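You operate a simulated robot arm through the tools that you are given. There is no shell and no other tool. Be economical: measure what you need, move in short steps, check, and stop when the job is done.

You are at the controls of a simulated two-armed robot. One attempt, no reset.

TASK
Hold the blue box with a grip on the top of the stand with the turf samples steady with one hand and open the sliding cover of the blue box with a grip with the other.
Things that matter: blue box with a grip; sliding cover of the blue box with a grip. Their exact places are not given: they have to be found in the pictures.

The check looks at the end state, three seconds after you hand in, the way a careful person would. Anything else that was tipped, shoved, dropped, spilled or broken makes it a failure. Lids that push on must go on centred and level and be pressed home; caps that screw on are set level and turned clockwise until they are tight.

THE ROBOT
Two 7-joint arms with two-finger parallel grippers on one trunk, on a base that drives. Base frame: it is fixed to the floor where the robot stands at the start and does not move with it; the origin is under the middle of the robot, x ahead of it, y to its left, z up. Units: cm, degrees, N and s.
The left shoulder is at the start at [12.4, 17.1, 116.2], the right one opposite. With the tool pointing down near the work surface each hand reaches from about 40 to 90 cm from the robot's upright axis, wherever it stands, measured 20 degrees to its own side. Places, roughly: blue box with a grip [200, -25, 75]; sliding cover of the blue box with a grip [190, -10, 90]. Payload 4.4 kg a hand.
The TCP of each hand is the grasp point between the finger pads, 2.3 cm short of the fingertips. In the tool frame z runs along the fingers and y along their closing line. The gripper opens to 9.4 cm. The fingers are 3.8 cm wide and 1 cm thick; the gripper's body (5.4 by 9.6 cm) begins 3.9 cm behind the TCP.
Orientation is told as [roll, pitch, yaw] about the base's x, y, z axes, in that order, counted from this pose: with the fingers straight down and closing along the base's y, the tool's x points along the base's -x, its y along +y and its z along -z.

THE INTERFACE
- The arms move only by the tool send_rows. It takes "left_commands", "right_commands" or both (then of equal length, played together; a hand with none holds still); each is a list of rows, each an object of numbers (a shift or turn left out is 0, a gripper value left out holds the last): "dx", "dy", "dz": the shift along the base's x, y, z in units of 300 mm (1.0 is 300 mm); "wx", "wy", "wz": the turn, a rotation vector about the base's x, y, z in units of 60 degrees (1.0 is 60 degrees); "claw": the closure, from 0 (fully open) to 1 (shut). In form: [{"dx": .., "dy": .., "dz": .., "wx": .., "wy": .., "wz": .., "claw": ..}, ...]. A call has 1 to 8 rows; each row is the pose to reach, as a shift and turn from the pose commanded when the call began. A call with a number of a shift or a turn outside -1 to 1 is refused whole. Rows are played at 5 a second. More than 5 cm and 8.6 degrees between two rows, or a gripper value outside its range, and nothing of the call is played. Where a pose cannot be reached the arm comes as near as it can. A force on the tool above 40 N (or 10 N above the force at the start of the call, whichever is more), or a blocked arm, ends the call early, and 0.2 s more pass. Each finger travels about 7.2 cm/s and halts on what it meets, pressing with about 25 N; the grip force reading is that of the motor and also rises with nothing between the fingers. The clock runs only during rows and for 0.2 s after the last one: add rows that repeat a pose to give the fingers time. The reply holds the time, the measured pose of the TCP, the force on the tool along the base axes, the opening and the grip force, in the units named above and with some noise, with the torque about the TCP (base axes, N m) and any sound that the robot's microphone picked up.
- Cameras (640 x 400 px; columns grow to the right, rows downward): "scene" is now at [24.46, 0.02, 131.16]; the picture's right is [0.04, -1.00, 0.00], its down [-0.50, -0.02, -0.86] and it looks along [0.86, 0.03, -0.50] (base axes); focal length 266 px, centre (320, 200). "left" rides on the left gripper at [8.6, -1.6, -7.5] in its tool frame; the picture's right is [0.18, 0.98, 0.00], its down [-0.58, 0.11, -0.81] and it looks along [-0.79, 0.15, 0.59] (tool axes); focal length 243 px, centre (320, 200). "right" rides on the right gripper at [8.6, 1.6, -7.4] in its tool frame; the picture's right is [-0.18, 0.98, 0.00], its down [-0.58, -0.11, -0.81] and it looks along [-0.79, -0.15, 0.59] (tool axes); focal length 243 px, centre (320, 200).
- capture(camera): a new picture of that camera. It takes no simulated time.
- slide_trunk(by): slides the trunk up (or, below 0, down) by that many cm; the arms and the scene camera ride with it, the base frame stays. It gives what a move gives, with no picture.
- drive_base(legs): drives the robot by 1 to 6 legs, each [ahead, left, turn to the left] in cm, cm and degrees, along the robot's own axes; the way and the turn of a leg run together, so that a leg with both is an arc; at most 150 cm and 180 degrees a leg. The arms and the cameras ride along, it lands a little off, and it stops where it bumps. It gives what a move gives.
- pan_tilt(pan, tilt): turns the head with the scene camera to pan (to the left, within 80 degrees either way) and tilt (down, from -29 to 69), counted from straight ahead of the robot. It gives what a move gives.
- probe_pixels(camera, pixels): for up to 12 pixels [column, row] of the newest picture of that camera ("zoom" is the newest enlarged one), the place [x, y, z] in the base frame of the surface seen there, good to about 0.3 cm. It takes no simulated time.
- inspect(camera, box): a new picture of the part [left, top, right, bottom] of that camera's present view, enlarged. It takes no simulated time.
- finish_job(): hands the job in; it is judged then, once.

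Go step by step. Measure first, check grasps and placings, and put right what went wrong. The budget is 80 turns and 70 pictures, counting those below and the enlarged ones. Unless the task says otherwise, let go and move clear before handing in, and close with one line.

The tools are called after "Call:" as name(argument=value, ...) on one line, values as JSON. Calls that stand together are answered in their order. send_rows: Moves the arms, as the interface text tells. Its arguments: {"type":"object","properties":{"left_commands":{"type":"array","items":{"type":"object","properties":{"dx":{"type":"number"},"dy":{"type":"number"},"dz":{"type":"number"},"wx":{"type":"number"},"wy":{"type":"number"},"wz":{"type":"number"},"claw":{"type":"number"}}}},"right_commands":{"type":"array","items":{"type":"object","properties":{"dx":{"type":"number"},"dy":{"type":"number"},"dz":{"type":"number"},"wx":{"type":"number"},"wy":{"type":"number"},"wz":{"type":"number"},"claw":{"type":"number"}}}}},"required":[]} The other tools are called the same way: slide_trunk (by) slides the trunk up or down; drive_base (legs) drives the base; pan_tilt (pan, tilt) turns the head that bears the scene camera; capture (camera) takes a picture; probe_pixels (camera, pixels) gives the place of the surface under pixels of a picture; inspect (camera, box) takes an enlarged picture of a part of a camera's view; finish_job () hands the job in.

At the start:

```text
clock: 0.0
left_tcp_pos: [43.76, 13.6, 113.28]
left_tool_rot: [0.0, 0.1, -0.1]
left_force: [-0.2, -0.4, -1.0]
left_moment: [-0.02, 0.04, -0.02]
left_gripper_width: 9.39
left_grip_force: 0.1
right_tcp_pos: [48.37, -19.94, 113.63]
right_tool_rot: [0.1, 0.0, 0.1]
right_force: [0.1, -0.5, 0.2]
right_moment: [0.02, 0.0, 0.03]
right_gripper_width: 9.43
right_grip_force: 0.0
trunk travel left (down, up): [-17.5, 21.3]
robot x, y, heading: [0.58, 0.02, 0.1]
head pan, tilt: [2.2, 30.2]
```

scene: 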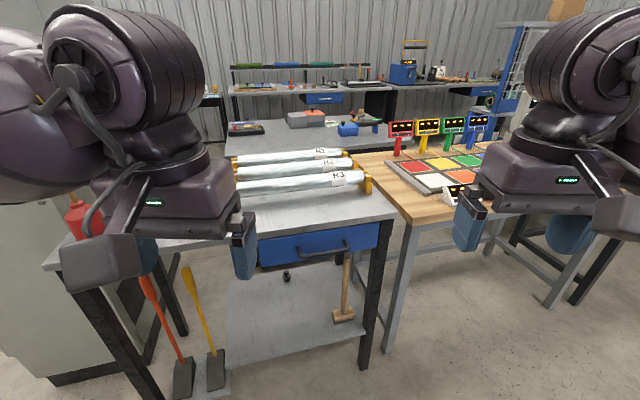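
right: 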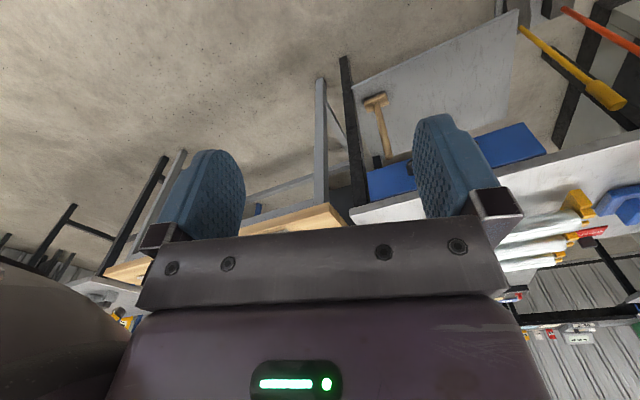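
left: 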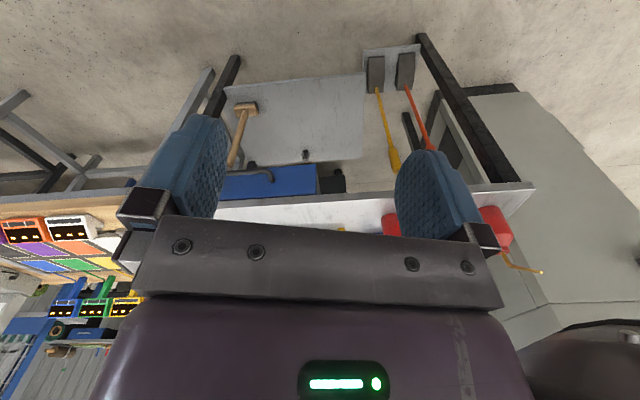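

The scene picture shows benches with tubes and coloured tiles, and a far bench with a small blue object near (348,128). I'll zoom in there to find the blue box.

Call:
inspect(camera="scene", box=[220, 30, 400, 150])

Call:
inspect(camera="scene", box=[350, 30, 530, 150])

Call:
probe_pixels(camera="scene", pixels=[[348, 128], [320, 98], [402, 72], [305, 118], [280, 140], [300, 200], [440, 170], [260, 66], [390, 210]])

```text
3.33 times, centred on (310, 90) of scene
```

zoom: 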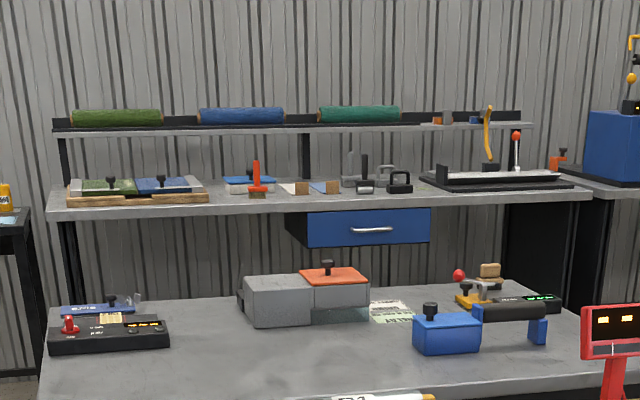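

```text
3.33 times, centred on (440, 90) of scene
```

zoom: 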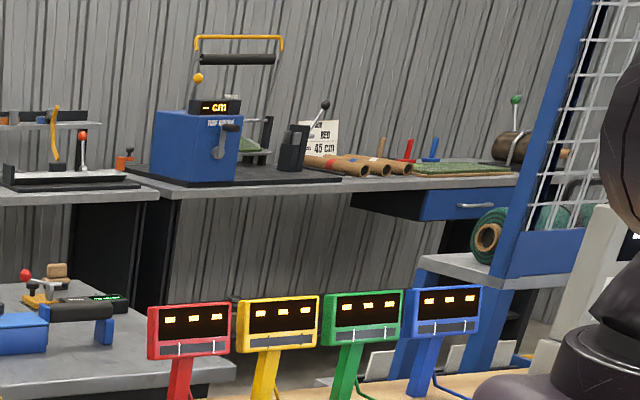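

```text
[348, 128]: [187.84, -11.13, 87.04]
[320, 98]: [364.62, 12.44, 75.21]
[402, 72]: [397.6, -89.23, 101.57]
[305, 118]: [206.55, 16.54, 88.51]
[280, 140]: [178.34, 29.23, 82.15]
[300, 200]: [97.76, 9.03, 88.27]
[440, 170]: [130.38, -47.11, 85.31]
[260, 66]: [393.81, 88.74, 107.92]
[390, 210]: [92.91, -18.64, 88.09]
```

The blue box with its knobbed cover and dark grip is on the far bench at about [188,-11,87]. I need a way round to it, so I'll look both ways.

Call:
pan_tilt(pan=-50, tilt=25)

Call:
capture(camera="scene")

Call:
pan_tilt(pan=55, tilt=25)

Call:
capture(camera="scene")

```text
clock: 1.2
left_tcp_pos: [43.85, 13.6, 113.27]
left_tool_rot: [0.0, 0.1, -0.1]
left_force: [0.0, -0.3, 0.1]
left_moment: [0.01, 0.0, 0.0]
left_gripper_width: 9.4
left_grip_force: 0.0
right_tcp_pos: [48.34, -20.03, 113.61]
right_tool_rot: [0.1, 0.1, 0.0]
right_force: [-1.0, -0.2, 0.7]
right_moment: [0.02, 0.0, 0.0]
right_gripper_width: 9.38
right_grip_force: 0.1
trunk travel left (down, up): [-17.5, 21.3]
robot x, y, heading: [-0.03, -0.15, 0.2]
head pan, tilt: [-50.0, 25.0]
```

```text
64 pictures are left
```

scene: 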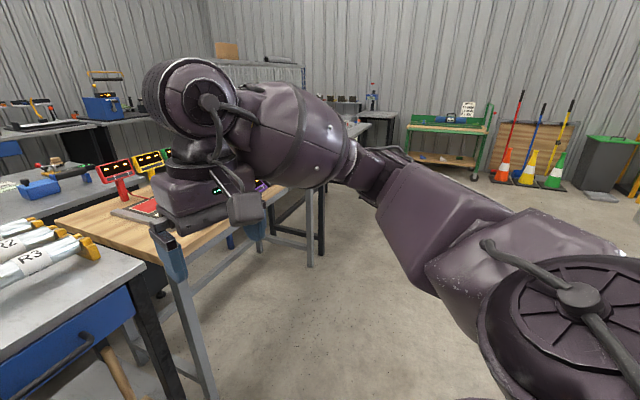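

```text
clock: 3.0
left_tcp_pos: [43.83, 13.67, 113.22]
left_tool_rot: [0.1, 0.0, 0.1]
left_force: [0.1, 0.5, -0.1]
left_moment: [0.0, -0.02, 0.02]
left_gripper_width: 9.4
left_grip_force: 0.0
right_tcp_pos: [48.28, -20.0, 113.48]
right_tool_rot: [0.0, 0.0, -0.1]
right_force: [1.0, 0.9, 0.2]
right_moment: [0.04, 0.02, 0.02]
right_gripper_width: 9.39
right_grip_force: 0.1
trunk travel left (down, up): [-17.5, 21.3]
robot x, y, heading: [0.09, -0.08, 0.1]
head pan, tilt: [55.0, 25.0]
```

```text
63 pictures are left
```

scene: 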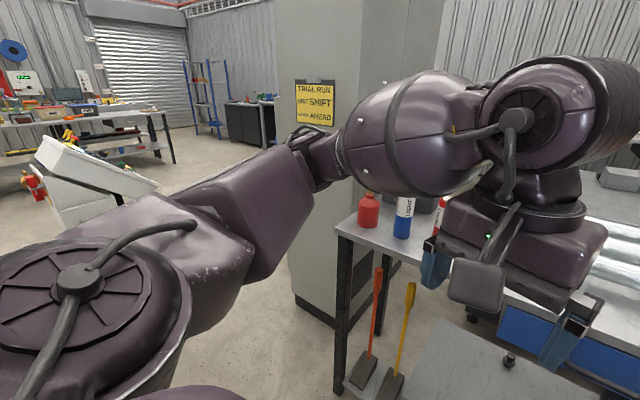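

The left is blocked by a cabinet next to the bench, and the right side is open past the tile bench. I'll raise the trunk for a better overview and measure the bench edges.

Call:
slide_trunk(by=21)

Call:
pan_tilt(pan=0, tilt=20)

Call:
capture(camera="scene")

Call:
probe_pixels(camera="scene", pixels=[[400, 152], [377, 124], [255, 160], [232, 134], [300, 120], [340, 160], [420, 200], [370, 185], [460, 165], [340, 120], [420, 130], [300, 180]])

```text
clock: 5.3
left_tcp_pos: [43.9, 13.63, 134.06]
left_tool_rot: [-0.1, 0.0, -0.1]
left_force: [-0.3, 0.3, -0.2]
left_moment: [-0.01, 0.0, 0.04]
left_gripper_width: 9.4
left_grip_force: 0.1
right_tcp_pos: [48.2, -19.99, 134.47]
right_tool_rot: [-0.1, 0.1, -0.1]
right_force: [0.1, 0.1, 0.2]
right_moment: [-0.02, -0.02, 0.0]
right_gripper_width: 9.4
right_grip_force: 0.1
trunk travel left (down, up): [-38.5, 0.3]
robot x, y, heading: [0.23, 0.21, -0.2]
head pan, tilt: [55.0, 25.0]
```

```text
clock: 6.5
left_tcp_pos: [43.88, 13.63, 134.21]
left_tool_rot: [0.0, 0.0, 0.0]
left_force: [0.3, -0.2, 0.3]
left_moment: [-0.02, 0.0, -0.02]
left_gripper_width: 9.38
left_grip_force: 0.1
right_tcp_pos: [48.46, -19.98, 134.55]
right_tool_rot: [-0.1, 0.0, 0.0]
right_force: [0.0, -1.1, 0.1]
right_moment: [0.01, 0.02, 0.0]
right_gripper_width: 9.41
right_grip_force: 0.0
trunk travel left (down, up): [-38.5, 0.3]
robot x, y, heading: [0.07, 0.38, 0.1]
head pan, tilt: [0.0, 20.0]
```

```text
62 pictures are left
```

scene: 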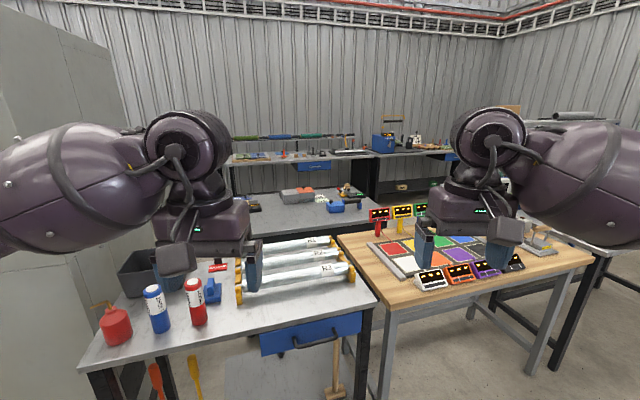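

```text
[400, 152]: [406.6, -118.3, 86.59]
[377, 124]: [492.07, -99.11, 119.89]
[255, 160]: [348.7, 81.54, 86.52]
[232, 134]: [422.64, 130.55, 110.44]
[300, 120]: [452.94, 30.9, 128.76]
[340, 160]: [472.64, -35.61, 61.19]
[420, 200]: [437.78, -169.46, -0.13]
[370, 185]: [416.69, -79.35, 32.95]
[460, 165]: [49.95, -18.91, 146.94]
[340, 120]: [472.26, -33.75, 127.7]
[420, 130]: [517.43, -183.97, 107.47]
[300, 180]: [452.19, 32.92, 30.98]
```

I'll zoom in on the far bench and probe its edges.

Call:
inspect(camera="scene", box=[240, 170, 400, 270])

Call:
probe_pixels(camera="zoom", pixels=[[520, 130], [430, 100], [400, 240], [420, 280], [350, 140], [470, 270], [60, 130], [300, 250], [100, 260], [440, 450], [540, 240]])

Call:
probe_pixels(camera="scene", pixels=[[375, 300], [364, 312], [330, 238], [384, 330], [545, 372], [590, 262], [340, 238], [530, 222], [610, 255], [550, 365]])

```text
4.00 times, centred on (320, 220) of scene
```

zoom: 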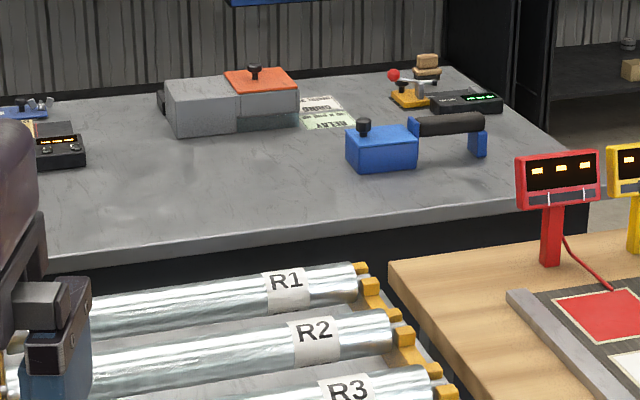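

```text
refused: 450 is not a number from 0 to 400
```

```text
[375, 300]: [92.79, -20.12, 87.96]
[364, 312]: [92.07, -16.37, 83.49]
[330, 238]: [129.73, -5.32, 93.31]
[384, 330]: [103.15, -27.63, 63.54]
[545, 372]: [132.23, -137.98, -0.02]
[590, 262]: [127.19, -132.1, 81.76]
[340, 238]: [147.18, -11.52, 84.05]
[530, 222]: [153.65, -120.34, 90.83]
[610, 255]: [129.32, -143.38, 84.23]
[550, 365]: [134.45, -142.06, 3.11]
```

Now I'll probe with valid pixels.

Call:
probe_pixels(camera="zoom", pixels=[[590, 195], [455, 70], [440, 228], [50, 258], [350, 130], [384, 132], [364, 124], [480, 150], [450, 124], [380, 160], [70, 100], [590, 100]])

Call:
pan_tilt(pan=-35, tilt=25)

Call:
capture(camera="scene")

```text
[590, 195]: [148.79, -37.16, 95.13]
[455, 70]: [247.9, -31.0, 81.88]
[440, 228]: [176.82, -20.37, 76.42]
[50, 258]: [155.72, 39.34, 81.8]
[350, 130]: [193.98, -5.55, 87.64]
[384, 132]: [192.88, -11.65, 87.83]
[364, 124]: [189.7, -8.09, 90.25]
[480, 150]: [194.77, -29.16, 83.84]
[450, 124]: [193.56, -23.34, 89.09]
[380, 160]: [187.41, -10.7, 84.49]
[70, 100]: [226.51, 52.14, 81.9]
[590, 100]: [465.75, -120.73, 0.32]
```

```text
clock: 7.5
left_tcp_pos: [43.91, 13.61, 134.29]
left_tool_rot: [0.0, 0.1, 0.0]
left_force: [-0.1, -0.2, -0.4]
left_moment: [0.0, -0.02, 0.04]
left_gripper_width: 9.39
left_grip_force: 0.1
right_tcp_pos: [48.42, -20.09, 134.47]
right_tool_rot: [-0.1, 0.0, 0.1]
right_force: [0.8, 0.3, 0.3]
right_moment: [-0.01, -0.01, -0.03]
right_gripper_width: 9.4
right_grip_force: 0.0
trunk travel left (down, up): [-38.5, 0.3]
robot x, y, heading: [-0.17, 0.14, 0.2]
head pan, tilt: [-35.0, 25.0]
```

```text
60 pictures are left
```

scene: 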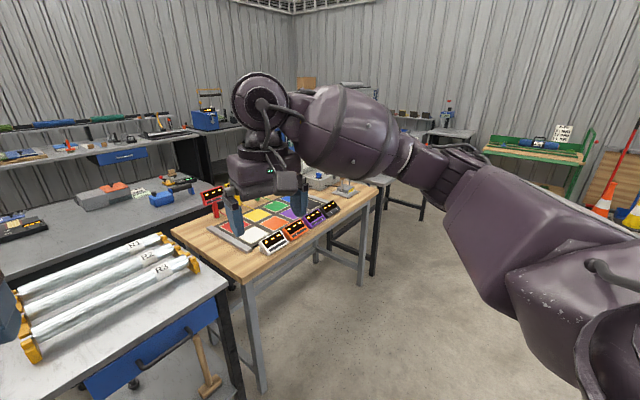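

The far bench's right end is open, and I'd go round the tile bench. I'll probe the tile bench edges and the neighbouring furniture.

Call:
probe_pixels(camera="scene", pixels=[[384, 182], [374, 192], [250, 278], [174, 232], [372, 274], [360, 285], [425, 210], [400, 200], [262, 390], [470, 240], [350, 182], [475, 150]])

Call:
inspect(camera="scene", box=[300, 110, 480, 230])

```text
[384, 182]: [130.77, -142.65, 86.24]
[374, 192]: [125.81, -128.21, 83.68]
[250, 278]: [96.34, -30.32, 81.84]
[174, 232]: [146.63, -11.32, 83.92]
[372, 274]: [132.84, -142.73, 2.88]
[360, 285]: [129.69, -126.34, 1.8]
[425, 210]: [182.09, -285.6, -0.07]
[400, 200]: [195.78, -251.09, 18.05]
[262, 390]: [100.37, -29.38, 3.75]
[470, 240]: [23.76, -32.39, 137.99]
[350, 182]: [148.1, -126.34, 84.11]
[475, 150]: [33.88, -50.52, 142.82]
```

```text
3.33 times, centred on (390, 170) of scene
```

zoom: 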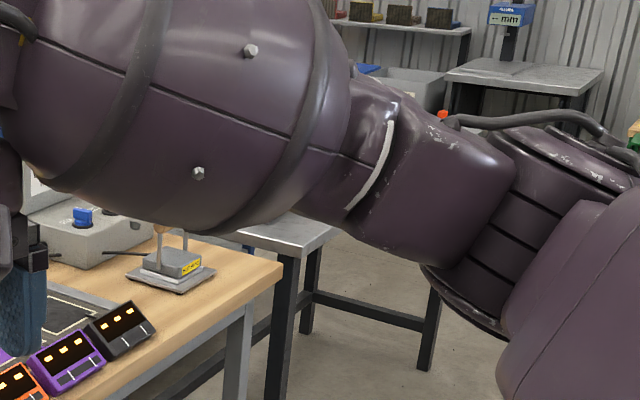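

A grey table follows the tile bench on the right. I'll drive 120 cm right, where the floor is clear, to see around it.

Call:
drive_base(legs=[[0, -130, 0]])

Call:
pan_tilt(pan=0, tilt=25)

Call:
capture(camera="scene")

Call:
probe_pixels(camera="scene", pixels=[[320, 250], [350, 220], [380, 250], [300, 200], [320, 150], [340, 180]])

```text
clock: 15.4
left_tcp_pos: [44.6, -79.78, 134.15]
left_tool_rot: [0.0, 0.0, 0.5]
left_force: [0.4, -0.3, 0.8]
left_moment: [0.04, -0.01, 0.0]
left_gripper_width: 9.41
left_grip_force: 0.0
right_tcp_pos: [49.59, -113.61, 134.44]
right_tool_rot: [0.1, 0.0, 0.4]
right_force: [0.6, -0.9, -0.8]
right_moment: [0.05, 0.02, -0.03]
right_gripper_width: 9.42
right_grip_force: 0.1
trunk travel left (down, up): [-38.5, 0.3]
robot x, y, heading: [0.86, -93.89, 0.6]
head pan, tilt: [-35.0, 25.0]
stopped in leg 1: the robot was blocked; the commanded pose is now the measured one
```

```text
clock: 16.4
left_tcp_pos: [44.65, -79.64, 134.24]
left_tool_rot: [0.1, -0.1, 0.6]
left_force: [0.7, -0.2, -0.1]
left_moment: [0.01, 0.01, 0.0]
left_gripper_width: 9.39
left_grip_force: 0.1
right_tcp_pos: [49.46, -113.2, 134.53]
right_tool_rot: [0.0, 0.0, 0.5]
right_force: [1.0, 0.5, -0.8]
right_moment: [0.0, 0.0, 0.05]
right_gripper_width: 9.41
right_grip_force: 0.0
trunk travel left (down, up): [-38.5, 0.3]
robot x, y, heading: [1.15, -93.63, 0.7]
head pan, tilt: [0.0, 25.0]
```

```text
58 pictures are left
```

scene: 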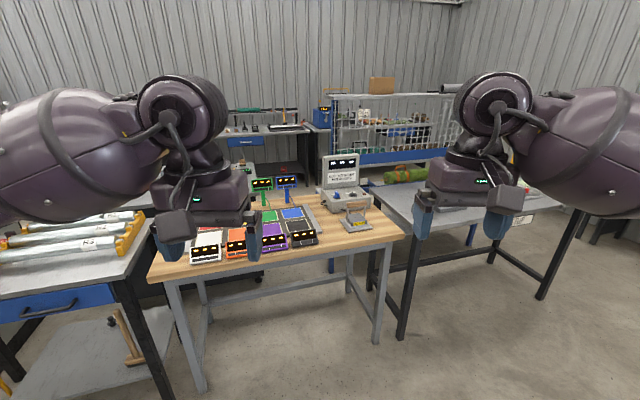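

```text
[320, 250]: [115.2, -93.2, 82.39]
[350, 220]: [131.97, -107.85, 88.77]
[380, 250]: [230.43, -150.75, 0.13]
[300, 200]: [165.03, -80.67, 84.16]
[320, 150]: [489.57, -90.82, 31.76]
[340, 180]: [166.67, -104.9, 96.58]
```

The robot was blocked at y≈-94. I'll look right to see what it met.

Call:
pan_tilt(pan=-75, tilt=45)

Call:
capture(camera="scene")

Call:
pan_tilt(pan=-75, tilt=10)

Call:
capture(camera="scene")

```text
clock: 17.9
left_tcp_pos: [44.53, -79.49, 134.22]
left_tool_rot: [0.1, 0.0, 0.6]
left_force: [0.4, -1.2, 0.6]
left_moment: [0.03, 0.01, 0.04]
left_gripper_width: 9.4
left_grip_force: 0.0
right_tcp_pos: [49.5, -113.12, 134.46]
right_tool_rot: [-0.1, 0.0, 0.5]
right_force: [0.1, -0.4, -0.9]
right_moment: [-0.01, 0.02, -0.04]
right_gripper_width: 9.41
right_grip_force: 0.2
trunk travel left (down, up): [-38.5, 0.3]
robot x, y, heading: [0.51, -93.48, 0.3]
head pan, tilt: [-75.0, 45.0]
```

```text
57 pictures are left
```

scene: 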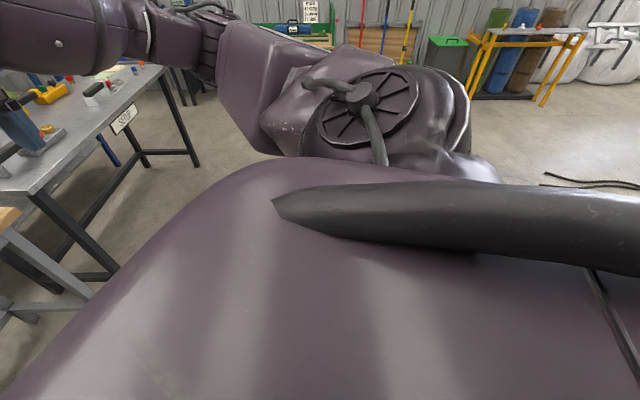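

```text
clock: 18.9
left_tcp_pos: [44.53, -79.52, 134.11]
left_tool_rot: [0.1, 0.0, 0.6]
left_force: [-1.2, 0.3, 0.4]
left_moment: [-0.02, -0.01, -0.02]
left_gripper_width: 9.38
left_grip_force: 0.1
right_tcp_pos: [49.45, -113.32, 134.62]
right_tool_rot: [0.0, 0.0, 0.4]
right_force: [0.7, 0.3, 0.1]
right_moment: [-0.04, 0.01, 0.03]
right_gripper_width: 9.42
right_grip_force: 0.1
trunk travel left (down, up): [-38.5, 0.3]
robot x, y, heading: [1.17, -93.25, 0.5]
head pan, tilt: [-75.0, 10.0]
```

```text
56 pictures are left
```

scene: 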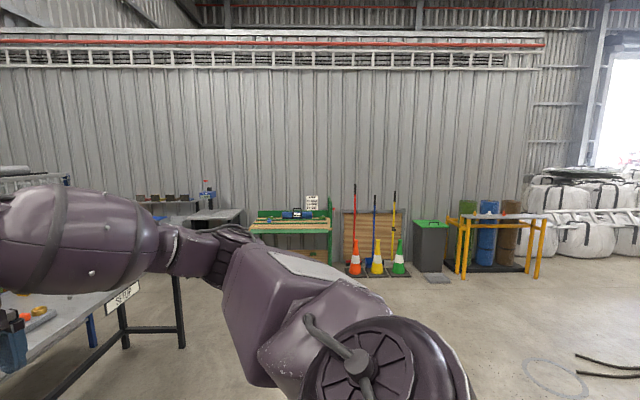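

Nothing visible explains the block, so it's probably hidden behind the robot's body. I'll back off to the left and look at that stretch of floor.

Call:
drive_base(legs=[[0, 40, 0], [0, 0, -60]])

Call:
pan_tilt(pan=-25, tilt=45)

Call:
capture(camera="scene")

```text
clock: 25.6
left_tcp_pos: [33.95, -86.08, 134.12]
left_tool_rot: [0.0, 0.0, -61.0]
left_force: [-0.3, -0.1, 0.9]
left_moment: [0.0, -0.01, 0.03]
left_gripper_width: 9.42
left_grip_force: 0.1
right_tcp_pos: [6.34, -106.41, 134.5]
right_tool_rot: [-0.1, 0.1, -61.1]
right_force: [0.7, -0.4, -0.4]
right_moment: [-0.01, 0.02, 0.0]
right_gripper_width: 9.4
right_grip_force: 0.0
trunk travel left (down, up): [-38.5, 0.3]
robot x, y, heading: [0.44, -54.52, -60.9]
head pan, tilt: [-75.0, 10.0]
```

```text
clock: 26.8
left_tcp_pos: [33.83, -86.02, 134.16]
left_tool_rot: [-0.1, 0.1, -61.0]
left_force: [0.0, -0.3, -0.2]
left_moment: [-0.06, -0.03, -0.01]
left_gripper_width: 9.42
left_grip_force: 0.0
right_tcp_pos: [6.51, -106.41, 134.55]
right_tool_rot: [0.0, -0.1, -61.0]
right_force: [0.3, -0.2, 1.0]
right_moment: [0.02, -0.04, -0.02]
right_gripper_width: 9.42
right_grip_force: 0.0
trunk travel left (down, up): [-38.5, 0.3]
robot x, y, heading: [0.37, -54.34, -60.8]
head pan, tilt: [-25.0, 45.0]
```

```text
55 pictures are left
```

scene: 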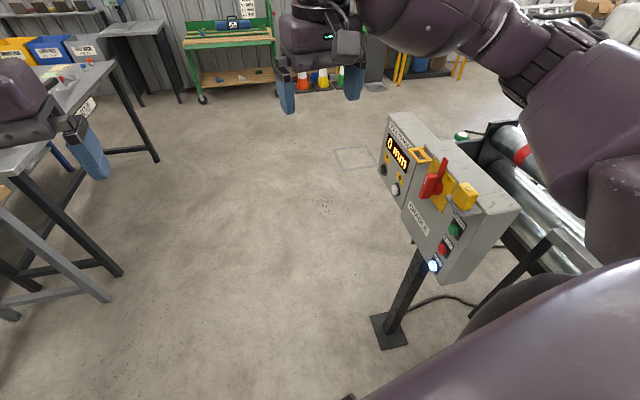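

There's a control post with a roller machine on the right; it's what blocked me and it looks upright. I'll probe it and the grey table's legs to plan a way between them.

Call:
probe_pixels(camera="scene", pixels=[[390, 330], [390, 125], [405, 215], [440, 280], [515, 210], [120, 272], [155, 160], [108, 298], [480, 165], [540, 255], [200, 102], [15, 318]])

Call:
inspect(camera="scene", box=[340, 90, 560, 360])

```text
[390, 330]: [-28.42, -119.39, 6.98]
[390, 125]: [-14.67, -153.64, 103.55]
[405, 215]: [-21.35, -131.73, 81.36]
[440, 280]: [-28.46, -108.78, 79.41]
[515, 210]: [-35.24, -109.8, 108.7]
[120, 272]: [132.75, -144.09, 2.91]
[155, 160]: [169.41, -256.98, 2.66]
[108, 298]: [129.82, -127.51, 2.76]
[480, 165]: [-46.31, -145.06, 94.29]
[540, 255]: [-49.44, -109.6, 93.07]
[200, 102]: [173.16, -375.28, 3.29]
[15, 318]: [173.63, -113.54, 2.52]
```

```text
1.48 times, centred on (450, 225) of scene
```

zoom: 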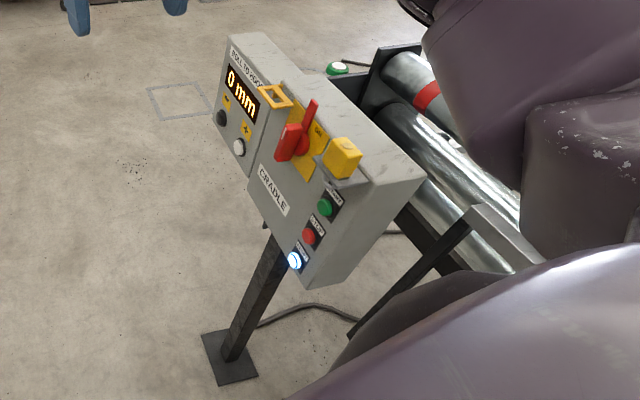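

The corridor between the post (x<-14) and the benches (x>100) is wide enough. I'll drive through the middle of it and then look around the grey table's end.

Call:
drive_base(legs=[[73, 16, 0], [98, -18, 0]])

Call:
pan_tilt(pan=25, tilt=35)

Call:
capture(camera="scene")

Call:
pan_tilt(pan=75, tilt=25)

Call:
capture(camera="scene")

```text
clock: 35.7
left_tcp_pos: [119.32, -236.25, 134.21]
left_tool_rot: [-0.1, 0.0, -59.1]
left_force: [0.0, -0.7, 0.4]
left_moment: [-0.02, -0.02, -0.03]
left_gripper_width: 9.4
left_grip_force: 0.0
right_tcp_pos: [92.65, -257.42, 134.53]
right_tool_rot: [0.0, -0.1, -59.0]
right_force: [0.7, 0.7, -0.7]
right_moment: [0.01, 0.03, -0.04]
right_gripper_width: 9.44
right_grip_force: 0.0
trunk travel left (down, up): [-38.5, 0.3]
robot x, y, heading: [85.31, -205.57, -59.3]
head pan, tilt: [-25.0, 45.0]
```

```text
clock: 36.9
left_tcp_pos: [119.26, -236.18, 134.24]
left_tool_rot: [0.0, 0.0, -59.1]
left_force: [-0.8, 0.3, -0.7]
left_moment: [-0.02, 0.0, 0.03]
left_gripper_width: 9.39
left_grip_force: 0.1
right_tcp_pos: [92.73, -257.33, 134.62]
right_tool_rot: [0.0, 0.0, -59.1]
right_force: [0.5, 0.2, 0.6]
right_moment: [-0.02, 0.0, 0.01]
right_gripper_width: 9.39
right_grip_force: 0.0
trunk travel left (down, up): [-38.5, 0.3]
robot x, y, heading: [84.86, -205.86, -59.3]
head pan, tilt: [25.0, 35.0]
```

```text
53 pictures are left
```

scene: 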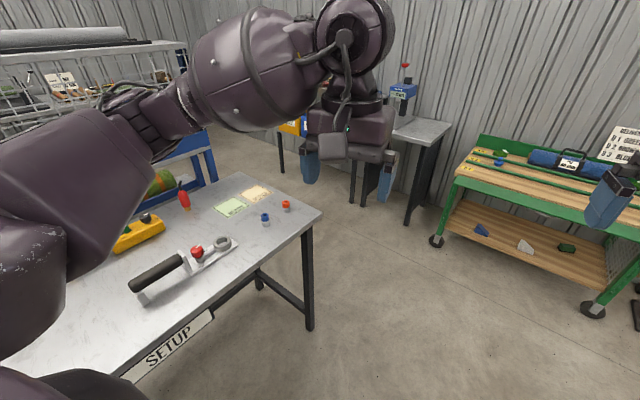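

```text
clock: 38.0
left_tcp_pos: [119.35, -236.18, 134.26]
left_tool_rot: [0.0, 0.0, -59.0]
left_force: [-0.1, 0.8, 0.6]
left_moment: [0.04, -0.02, 0.01]
left_gripper_width: 9.41
left_grip_force: 0.1
right_tcp_pos: [92.71, -257.53, 134.57]
right_tool_rot: [-0.1, 0.0, -59.1]
right_force: [0.4, -0.4, 0.2]
right_moment: [0.0, -0.06, -0.02]
right_gripper_width: 9.39
right_grip_force: 0.1
trunk travel left (down, up): [-38.5, 0.3]
robot x, y, heading: [84.81, -205.31, -58.8]
head pan, tilt: [75.0, 25.0]
```

```text
52 pictures are left
```

scene: 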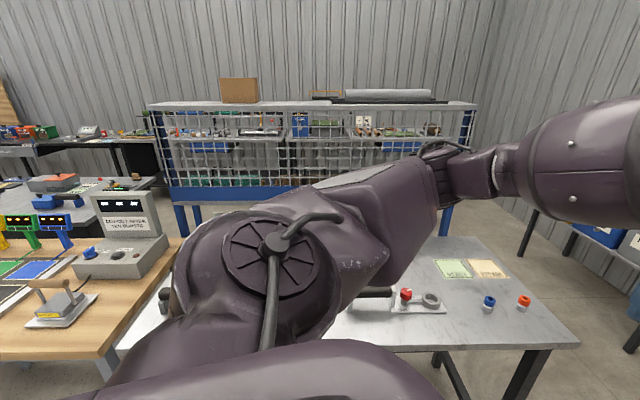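

A caged blue table stands behind the grey one. I'll probe it to see whether there's a passage to the far bench.

Call:
probe_pixels(camera="scene", pixels=[[250, 188], [180, 195], [150, 105], [470, 105], [445, 215], [183, 220], [200, 215], [160, 180], [450, 240], [575, 343], [155, 165], [120, 195]])

Call:
inspect(camera="scene", box=[0, 90, 240, 240])

```text
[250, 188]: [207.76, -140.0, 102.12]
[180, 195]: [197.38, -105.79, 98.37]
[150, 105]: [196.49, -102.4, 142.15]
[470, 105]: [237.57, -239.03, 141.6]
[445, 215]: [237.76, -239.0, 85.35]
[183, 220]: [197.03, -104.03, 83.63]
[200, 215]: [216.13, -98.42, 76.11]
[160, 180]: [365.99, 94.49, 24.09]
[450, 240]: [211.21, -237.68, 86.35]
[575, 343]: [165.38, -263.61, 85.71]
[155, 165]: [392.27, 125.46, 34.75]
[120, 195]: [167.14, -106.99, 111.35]
```

```text
2.67 times, centred on (120, 165) of scene
```

zoom: 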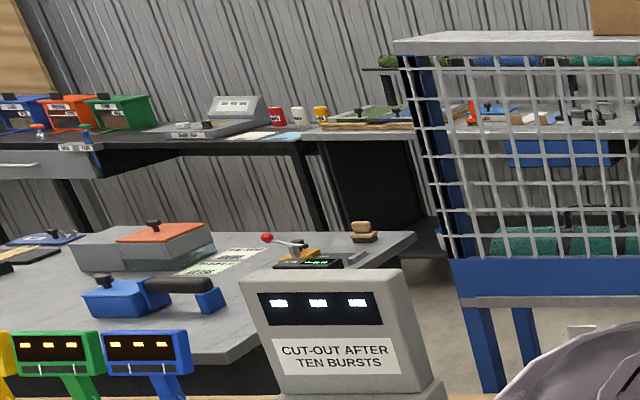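

I'll probe the far bench's right edge and corners, the cage legs, and the box parts.

Call:
probe_pixels(camera="zoom", pixels=[[250, 355], [410, 237], [232, 350], [320, 292], [215, 300], [135, 285], [100, 283], [170, 285], [525, 320], [485, 360], [430, 380], [365, 260]])

```text
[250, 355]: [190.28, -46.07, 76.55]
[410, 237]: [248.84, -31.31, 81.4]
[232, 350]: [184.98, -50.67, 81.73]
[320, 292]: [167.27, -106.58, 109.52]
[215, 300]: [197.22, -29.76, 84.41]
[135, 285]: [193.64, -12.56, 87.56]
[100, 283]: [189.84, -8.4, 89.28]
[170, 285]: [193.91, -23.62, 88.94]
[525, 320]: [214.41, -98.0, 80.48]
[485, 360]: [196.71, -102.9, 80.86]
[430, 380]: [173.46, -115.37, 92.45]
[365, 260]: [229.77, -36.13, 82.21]
```

Bench right edge runs (185,-50)→(249,-31) and the box sits square to it, about 20–40 cm in. I'll go around the grey table's end; first I'll drive forward and turn to look.

Call:
drive_base(legs=[[83, -22, 0], [0, 0, 85]])

Call:
pan_tilt(pan=0, tilt=30)

Call:
capture(camera="scene")

```text
clock: 46.2
left_tcp_pos: [140.9, -254.52, 134.12]
left_tool_rot: [0.0, 0.0, 27.2]
left_force: [-0.5, 0.6, -0.1]
left_moment: [0.01, -0.04, -0.01]
left_gripper_width: 9.41
left_grip_force: 0.0
right_tcp_pos: [160.36, -282.54, 134.54]
right_tool_rot: [0.0, 0.0, 27.3]
right_force: [0.0, 0.4, -0.4]
right_moment: [0.0, 0.02, 0.02]
right_gripper_width: 9.42
right_grip_force: 0.0
trunk travel left (down, up): [-38.5, 0.3]
robot x, y, heading: [108.47, -287.06, 27.3]
head pan, tilt: [75.0, 25.0]
```

```text
clock: 47.7
left_tcp_pos: [140.97, -254.67, 134.16]
left_tool_rot: [-0.1, 0.0, 27.3]
left_force: [-0.2, 0.2, -0.1]
left_moment: [-0.01, -0.04, 0.01]
left_gripper_width: 9.39
left_grip_force: 0.0
right_tcp_pos: [160.21, -282.48, 134.53]
right_tool_rot: [0.0, 0.1, 27.4]
right_force: [-0.3, 0.3, 0.5]
right_moment: [0.0, -0.02, 0.0]
right_gripper_width: 9.41
right_grip_force: 0.1
trunk travel left (down, up): [-38.5, 0.3]
robot x, y, heading: [108.1, -286.59, 27.4]
head pan, tilt: [0.0, 30.0]
```

```text
50 pictures are left
```

scene: 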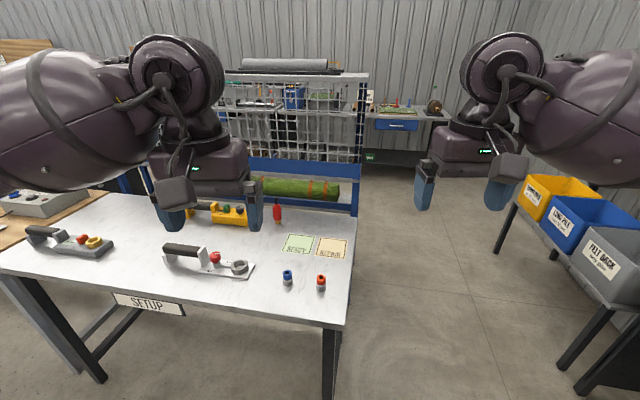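

There's a clear aisle between the grey table and the bins table at (560,370). I'll probe its sides.

Call:
probe_pixels(camera="scene", pixels=[[580, 385], [500, 250], [600, 310], [350, 325], [365, 75], [358, 215], [390, 175], [410, 250], [510, 185], [440, 170], [347, 260]])

```text
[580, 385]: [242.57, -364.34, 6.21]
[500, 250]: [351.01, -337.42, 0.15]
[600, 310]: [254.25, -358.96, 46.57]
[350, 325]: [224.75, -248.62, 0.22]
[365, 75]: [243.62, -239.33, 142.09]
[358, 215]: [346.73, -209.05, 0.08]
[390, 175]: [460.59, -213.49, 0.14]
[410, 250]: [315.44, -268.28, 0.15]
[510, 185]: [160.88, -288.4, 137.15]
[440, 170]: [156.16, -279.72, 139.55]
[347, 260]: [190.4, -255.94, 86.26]
```

The aisle is about 100 cm wide; I'll drive through its middle, into the space behind the cage, and turn toward the far bench.

Call:
drive_base(legs=[[108, -78, 0], [89, -1, 0], [0, 0, 107]])

Call:
capture(camera="scene")

```text
clock: 51.0
left_tcp_pos: [183.53, -260.56, 134.13]
left_tool_rot: [0.1, 0.1, 29.3]
left_force: [0.5, -1.3, 0.1]
left_moment: [0.0, 0.01, 0.03]
left_gripper_width: 9.37
left_grip_force: 0.1
right_tcp_pos: [204.01, -287.75, 134.38]
right_tool_rot: [-0.1, 0.2, 29.2]
right_force: [0.5, -0.3, -0.4]
right_moment: [0.0, 0.07, 0.01]
right_gripper_width: 9.4
right_grip_force: 0.0
trunk travel left (down, up): [-38.5, 0.3]
robot x, y, heading: [151.91, -293.68, 29.4]
head pan, tilt: [0.0, 30.0]
stopped in leg 1: the robot was blocked; the commanded pose is now the measured one
```

```text
49 pictures are left
```

scene: 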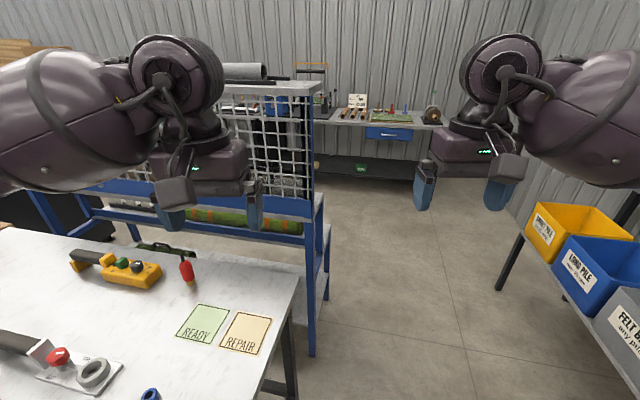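

I touched near the grey table's corner (165,-264), with the items still standing. I'll back off away from it, then pass with more clearance.

Call:
drive_base(legs=[[-14, -17, 0]])

Call:
pan_tilt(pan=-25, tilt=50)

Call:
capture(camera="scene")

Call:
pan_tilt(pan=30, tilt=50)

Call:
capture(camera="scene")

```text
clock: 53.1
left_tcp_pos: [179.61, -282.07, 134.16]
left_tool_rot: [-0.1, 0.0, 29.3]
left_force: [-0.1, 0.1, 0.3]
left_moment: [-0.04, 0.03, 0.01]
left_gripper_width: 9.4
left_grip_force: 0.0
right_tcp_pos: [200.04, -309.36, 134.41]
right_tool_rot: [-0.1, 0.1, 29.1]
right_force: [0.5, -0.8, -0.6]
right_moment: [0.02, -0.01, 0.0]
right_gripper_width: 9.41
right_grip_force: 0.0
trunk travel left (down, up): [-38.5, 0.3]
robot x, y, heading: [148.1, -315.59, 28.8]
head pan, tilt: [0.0, 30.0]
```

```text
clock: 54.0
left_tcp_pos: [179.6, -282.13, 134.2]
left_tool_rot: [0.0, 0.0, 29.3]
left_force: [0.2, -0.4, -0.3]
left_moment: [-0.01, 0.0, 0.01]
left_gripper_width: 9.38
left_grip_force: 0.2
right_tcp_pos: [200.14, -309.26, 134.41]
right_tool_rot: [0.0, 0.2, 29.2]
right_force: [-0.7, 0.5, -0.1]
right_moment: [-0.01, 0.0, -0.05]
right_gripper_width: 9.37
right_grip_force: 0.0
trunk travel left (down, up): [-38.5, 0.3]
robot x, y, heading: [148.22, -315.54, 29.1]
head pan, tilt: [-25.0, 50.0]
```

```text
48 pictures are left
```

scene: 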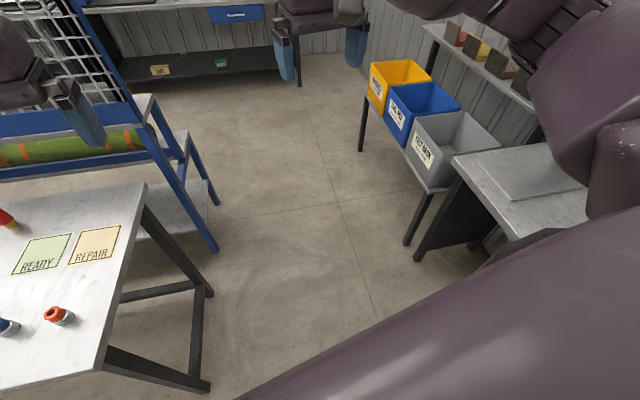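

```text
clock: 55.2
left_tcp_pos: [179.53, -282.03, 134.33]
left_tool_rot: [0.0, 0.0, 29.3]
left_force: [0.1, 0.2, -0.8]
left_moment: [-0.01, 0.0, 0.0]
left_gripper_width: 9.42
left_grip_force: 0.1
right_tcp_pos: [200.04, -309.32, 134.45]
right_tool_rot: [0.1, 0.1, 29.2]
right_force: [0.1, -0.4, 0.3]
right_moment: [-0.04, 0.0, 0.01]
right_gripper_width: 9.39
right_grip_force: 0.1
trunk travel left (down, up): [-38.5, 0.3]
robot x, y, heading: [148.16, -315.45, 29.1]
head pan, tilt: [30.0, 50.0]
```

```text
47 pictures are left
```

scene: 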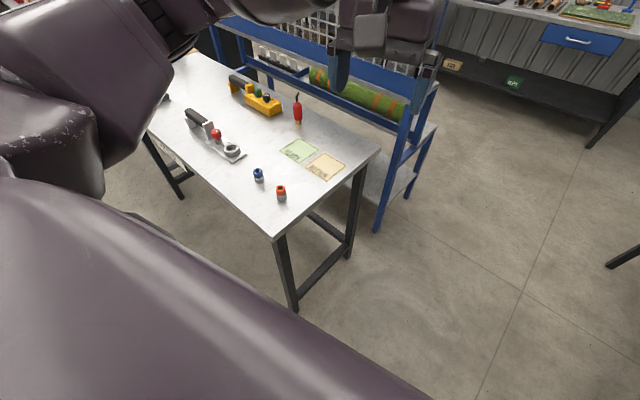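

All items are still in place. I'll probe the table corner and cage feet for exact clearances.

Call:
probe_pixels(camera="scene", pixels=[[272, 236], [376, 153], [378, 230], [407, 196], [437, 125], [410, 85], [350, 255], [296, 305], [610, 265], [440, 20]])

Call:
pan_tilt(pan=-25, tilt=50)

Call:
capture(camera="scene")

Call:
probe_pixels(camera="scene", pixels=[[453, 160], [520, 238], [415, 258], [405, 242], [412, 158], [370, 80], [587, 190], [360, 150], [495, 148], [432, 75]])

```text
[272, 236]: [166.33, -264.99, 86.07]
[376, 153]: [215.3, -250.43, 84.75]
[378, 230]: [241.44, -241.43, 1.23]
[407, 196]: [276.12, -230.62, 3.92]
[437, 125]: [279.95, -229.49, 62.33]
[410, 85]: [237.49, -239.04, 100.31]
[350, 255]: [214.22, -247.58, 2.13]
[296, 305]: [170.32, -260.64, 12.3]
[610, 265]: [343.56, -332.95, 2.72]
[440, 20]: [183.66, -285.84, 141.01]
```

```text
clock: 56.5
left_tcp_pos: [179.5, -282.14, 134.19]
left_tool_rot: [0.0, 0.0, 29.3]
left_force: [-0.7, 0.5, 0.8]
left_moment: [0.02, 0.03, 0.03]
left_gripper_width: 9.39
left_grip_force: 0.1
right_tcp_pos: [200.05, -309.25, 134.44]
right_tool_rot: [0.0, 0.0, 29.1]
right_force: [0.2, 0.7, -0.4]
right_moment: [-0.03, 0.03, -0.01]
right_gripper_width: 9.4
right_grip_force: 0.1
trunk travel left (down, up): [-38.5, 0.3]
robot x, y, heading: [147.92, -315.55, 29.2]
head pan, tilt: [-25.0, 50.0]
```

```text
46 pictures are left
```

scene: 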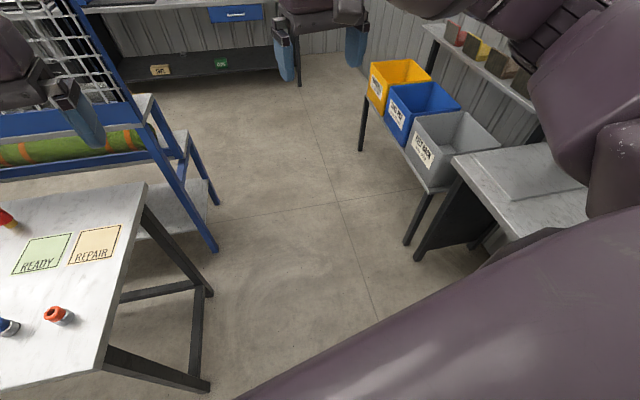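

```text
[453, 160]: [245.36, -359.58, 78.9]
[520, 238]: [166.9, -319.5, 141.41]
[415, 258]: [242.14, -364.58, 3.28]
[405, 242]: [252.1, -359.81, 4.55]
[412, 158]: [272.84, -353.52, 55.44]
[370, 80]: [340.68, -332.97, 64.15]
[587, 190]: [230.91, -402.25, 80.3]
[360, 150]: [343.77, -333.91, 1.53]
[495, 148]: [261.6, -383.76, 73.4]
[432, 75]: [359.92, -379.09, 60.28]
```

The cage's lower shelf reaches (280,-229), and the aisle is 114 cm wide. I'll drive through its middle, turn behind the cage and head toward the far bench.

Call:
drive_base(legs=[[107, -36, 0], [91, 18, 0], [0, 0, 80]])

Call:
pan_tilt(pan=0, tilt=30)

Call:
capture(camera="scene")

```text
clock: 60.5
left_tcp_pos: [253.8, -266.64, 133.92]
left_tool_rot: [0.8, 0.3, 31.9]
left_force: [0.4, -0.1, 0.0]
left_moment: [0.03, -0.01, -0.02]
left_gripper_width: 9.39
left_grip_force: 0.0
right_tcp_pos: [275.38, -293.95, 134.82]
right_tool_rot: [-0.1, -0.3, 30.7]
right_force: [-0.6, 0.5, 0.0]
right_moment: [0.01, -0.03, 0.0]
right_gripper_width: 9.41
right_grip_force: 0.0
trunk travel left (down, up): [-38.5, 0.3]
robot x, y, heading: [224.36, -300.74, 30.7]
head pan, tilt: [-25.0, 50.0]
stopped in leg 1: the robot was blocked; the commanded pose is now the measured one
```

```text
clock: 61.3
left_tcp_pos: [253.57, -266.72, 133.96]
left_tool_rot: [0.5, 0.3, 31.6]
left_force: [0.2, 0.1, 0.0]
left_moment: [-0.02, 0.01, 0.02]
left_gripper_width: 9.41
left_grip_force: 0.0
right_tcp_pos: [275.09, -294.08, 134.99]
right_tool_rot: [0.0, -0.6, 30.6]
right_force: [-0.4, 0.7, 0.3]
right_moment: [0.03, 0.0, 0.02]
right_gripper_width: 9.4
right_grip_force: 0.0
trunk travel left (down, up): [-38.5, 0.3]
robot x, y, heading: [223.94, -300.51, 30.6]
head pan, tilt: [0.0, 30.0]
```

```text
45 pictures are left
```

scene: 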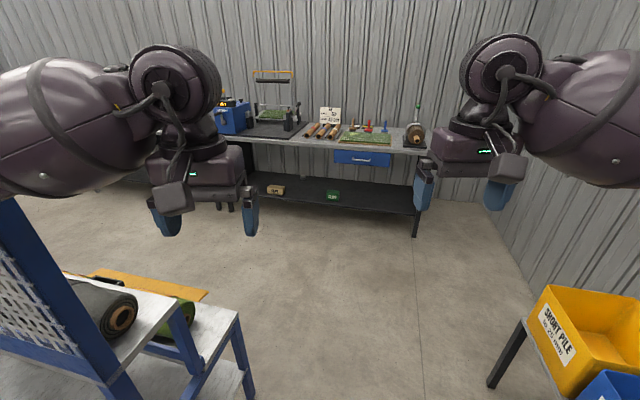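

The left arm seems to have met the cage's top corner, since its tool tilts 0.8°. I'll shift away toward the bins side and check.

Call:
drive_base(legs=[[-9, -16.5, 0]])

Call:
pan_tilt(pan=50, tilt=25)

Call:
capture(camera="scene")

Call:
probe_pixels(camera="scene", pixels=[[320, 100], [350, 150], [300, 200], [250, 150], [350, 200], [380, 250], [300, 120], [400, 300]])

```text
clock: 63.5
left_tcp_pos: [255.6, -285.08, 133.42]
left_tool_rot: [0.6, 1.2, 31.6]
left_force: [1.6, 0.0, 0.8]
left_moment: [-0.03, -0.01, 0.01]
left_gripper_width: 9.39
left_grip_force: 0.0
right_tcp_pos: [277.21, -312.36, 134.46]
right_tool_rot: [0.0, 0.1, 30.7]
right_force: [0.5, 0.4, 0.4]
right_moment: [0.0, 0.0, -0.01]
right_gripper_width: 9.37
right_grip_force: 0.1
trunk travel left (down, up): [-38.5, 0.3]
robot x, y, heading: [225.08, -319.94, 30.9]
head pan, tilt: [0.0, 30.0]
```

```text
clock: 64.6
left_tcp_pos: [255.63, -285.08, 133.5]
left_tool_rot: [0.5, 1.2, 31.6]
left_force: [1.0, -0.2, -0.4]
left_moment: [0.02, -0.01, 0.0]
left_gripper_width: 9.4
left_grip_force: 0.0
right_tcp_pos: [277.02, -312.43, 134.4]
right_tool_rot: [-0.1, 0.2, 30.6]
right_force: [-0.7, -0.4, 0.3]
right_moment: [0.03, 0.0, 0.02]
right_gripper_width: 9.38
right_grip_force: 0.1
trunk travel left (down, up): [-38.5, 0.3]
robot x, y, heading: [224.94, -320.22, 30.5]
head pan, tilt: [50.0, 25.0]
```

```text
44 pictures are left
```

scene: 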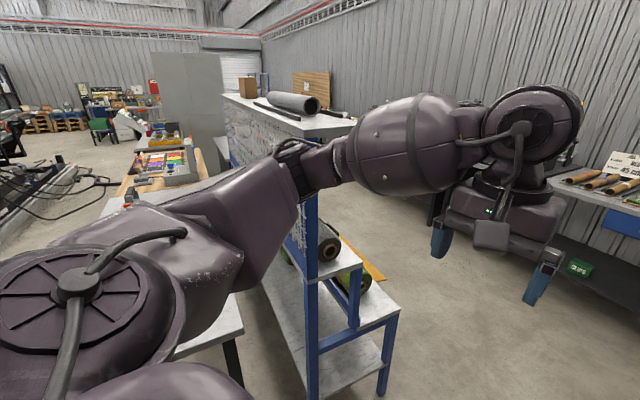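

```text
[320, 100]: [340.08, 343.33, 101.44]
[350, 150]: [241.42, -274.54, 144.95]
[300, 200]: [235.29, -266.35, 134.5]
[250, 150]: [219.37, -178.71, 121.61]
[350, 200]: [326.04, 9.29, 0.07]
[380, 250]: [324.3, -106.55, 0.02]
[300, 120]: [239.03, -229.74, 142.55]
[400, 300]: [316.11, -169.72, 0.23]
```

The left elbow now clears the cage corner. I'll continue past it, keep toward the bins side, then turn toward the far bench.

Call:
drive_base(legs=[[58, -13.5, 0], [49, -5.7, 0], [0, 0, 80]])

Call:
pan_tilt(pan=0, tilt=30)

Call:
capture(camera="scene")

```text
clock: 74.0
left_tcp_pos: [298.77, -245.05, 133.4]
left_tool_rot: [0.4, 1.2, 112.4]
left_force: [-0.1, 0.2, 1.1]
left_moment: [-0.01, -0.02, -0.04]
left_gripper_width: 9.45
left_grip_force: 0.1
right_tcp_pos: [328.93, -228.23, 134.46]
right_tool_rot: [-0.1, 0.2, 111.4]
right_force: [0.2, 0.0, 0.2]
right_moment: [0.01, 0.0, -0.01]
right_gripper_width: 9.38
right_grip_force: 0.0
trunk travel left (down, up): [-38.5, 0.3]
robot x, y, heading: [328.18, -280.62, 111.5]
head pan, tilt: [50.0, 25.0]
```

```text
clock: 75.2
left_tcp_pos: [298.74, -244.99, 133.31]
left_tool_rot: [0.4, 1.0, 112.3]
left_force: [0.1, 0.2, -0.7]
left_moment: [-0.03, -0.01, 0.02]
left_gripper_width: 9.39
left_grip_force: 0.0
right_tcp_pos: [329.06, -228.17, 134.52]
right_tool_rot: [-0.2, 0.1, 111.4]
right_force: [0.0, -0.3, 0.7]
right_moment: [-0.03, 0.01, -0.01]
right_gripper_width: 9.41
right_grip_force: 0.1
trunk travel left (down, up): [-38.5, 0.3]
robot x, y, heading: [327.87, -280.56, 111.3]
head pan, tilt: [0.0, 30.0]
```

```text
43 pictures are left
```

scene: 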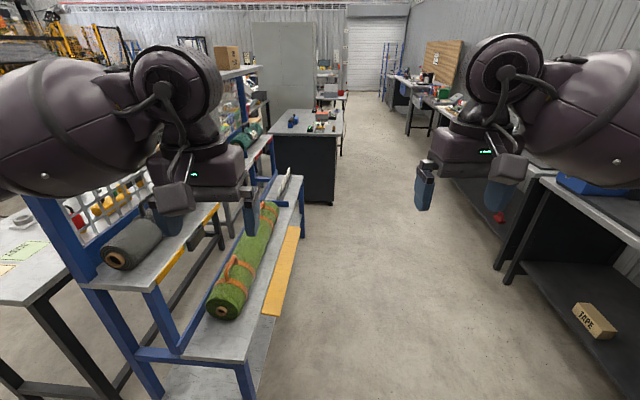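

Clear aisle ahead to the far bench at (305,130). I'll probe its edges and the aisle limits.

Call:
probe_pixels(camera="scene", pixels=[[336, 135], [343, 112], [272, 135], [334, 205], [303, 237], [250, 395], [302, 180], [505, 278], [540, 180], [440, 85], [405, 135], [292, 122]])

Call:
inspect(camera="scene", box=[240, 80, 380, 210])

```text
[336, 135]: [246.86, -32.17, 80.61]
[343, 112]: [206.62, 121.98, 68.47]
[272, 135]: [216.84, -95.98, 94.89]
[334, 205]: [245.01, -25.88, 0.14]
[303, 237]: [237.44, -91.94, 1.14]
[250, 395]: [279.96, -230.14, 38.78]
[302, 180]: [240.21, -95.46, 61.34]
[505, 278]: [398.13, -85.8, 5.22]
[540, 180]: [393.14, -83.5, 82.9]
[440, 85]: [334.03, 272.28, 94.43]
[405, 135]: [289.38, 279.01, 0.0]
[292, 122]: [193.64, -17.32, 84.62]
```

```text
3.08 times, centred on (310, 145) of scene
```

zoom: 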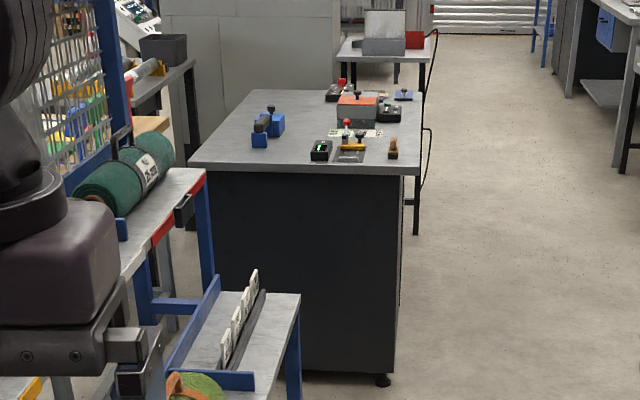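

The far bench's back-right corner is at (249,-31). I'll drive down the aisle to a staging place behind it, then turn to face the box (heading ≈196).

Call:
drive_base(legs=[[133, -43, 0], [138, -32, 0], [0, 0, 85]])

Call:
pan_tilt(pan=0, tilt=40)

Call:
capture(camera="scene")

```text
clock: 92.5
left_tcp_pos: [261.14, -27.57, 133.45]
left_tool_rot: [0.5, 1.1, -161.7]
left_force: [0.3, -0.7, -0.3]
left_moment: [-0.01, 0.03, 0.03]
left_gripper_width: 9.41
left_grip_force: 0.0
right_tcp_pos: [246.5, 3.66, 134.45]
right_tool_rot: [-0.2, 0.1, -162.6]
right_force: [-0.4, -0.1, -0.4]
right_moment: [-0.02, 0.0, 0.0]
right_gripper_width: 9.42
right_grip_force: 0.1
trunk travel left (down, up): [-38.5, 0.3]
robot x, y, heading: [298.95, -0.58, -162.2]
head pan, tilt: [0.0, 30.0]
```

```text
clock: 93.2
left_tcp_pos: [261.15, -27.77, 133.47]
left_tool_rot: [0.6, 1.1, -161.6]
left_force: [-0.1, 0.4, 0.2]
left_moment: [-0.01, 0.02, 0.04]
left_gripper_width: 9.39
left_grip_force: 0.2
right_tcp_pos: [246.41, 3.72, 134.49]
right_tool_rot: [-0.1, 0.1, -162.6]
right_force: [-0.6, 0.7, -0.5]
right_moment: [0.03, 0.0, -0.03]
right_gripper_width: 9.4
right_grip_force: 0.1
trunk travel left (down, up): [-38.5, 0.3]
robot x, y, heading: [298.73, -1.13, -162.5]
head pan, tilt: [0.0, 40.0]
```

```text
41 pictures are left
```

scene: 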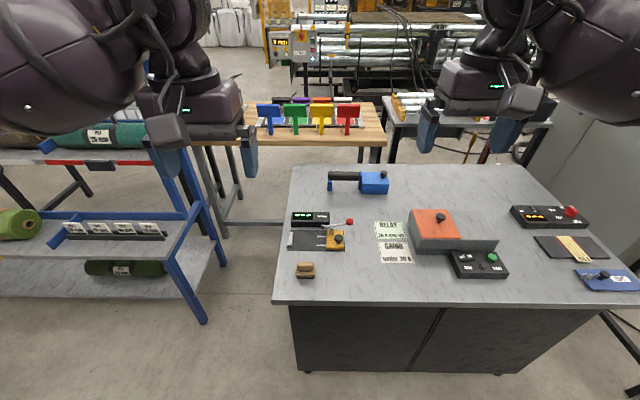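

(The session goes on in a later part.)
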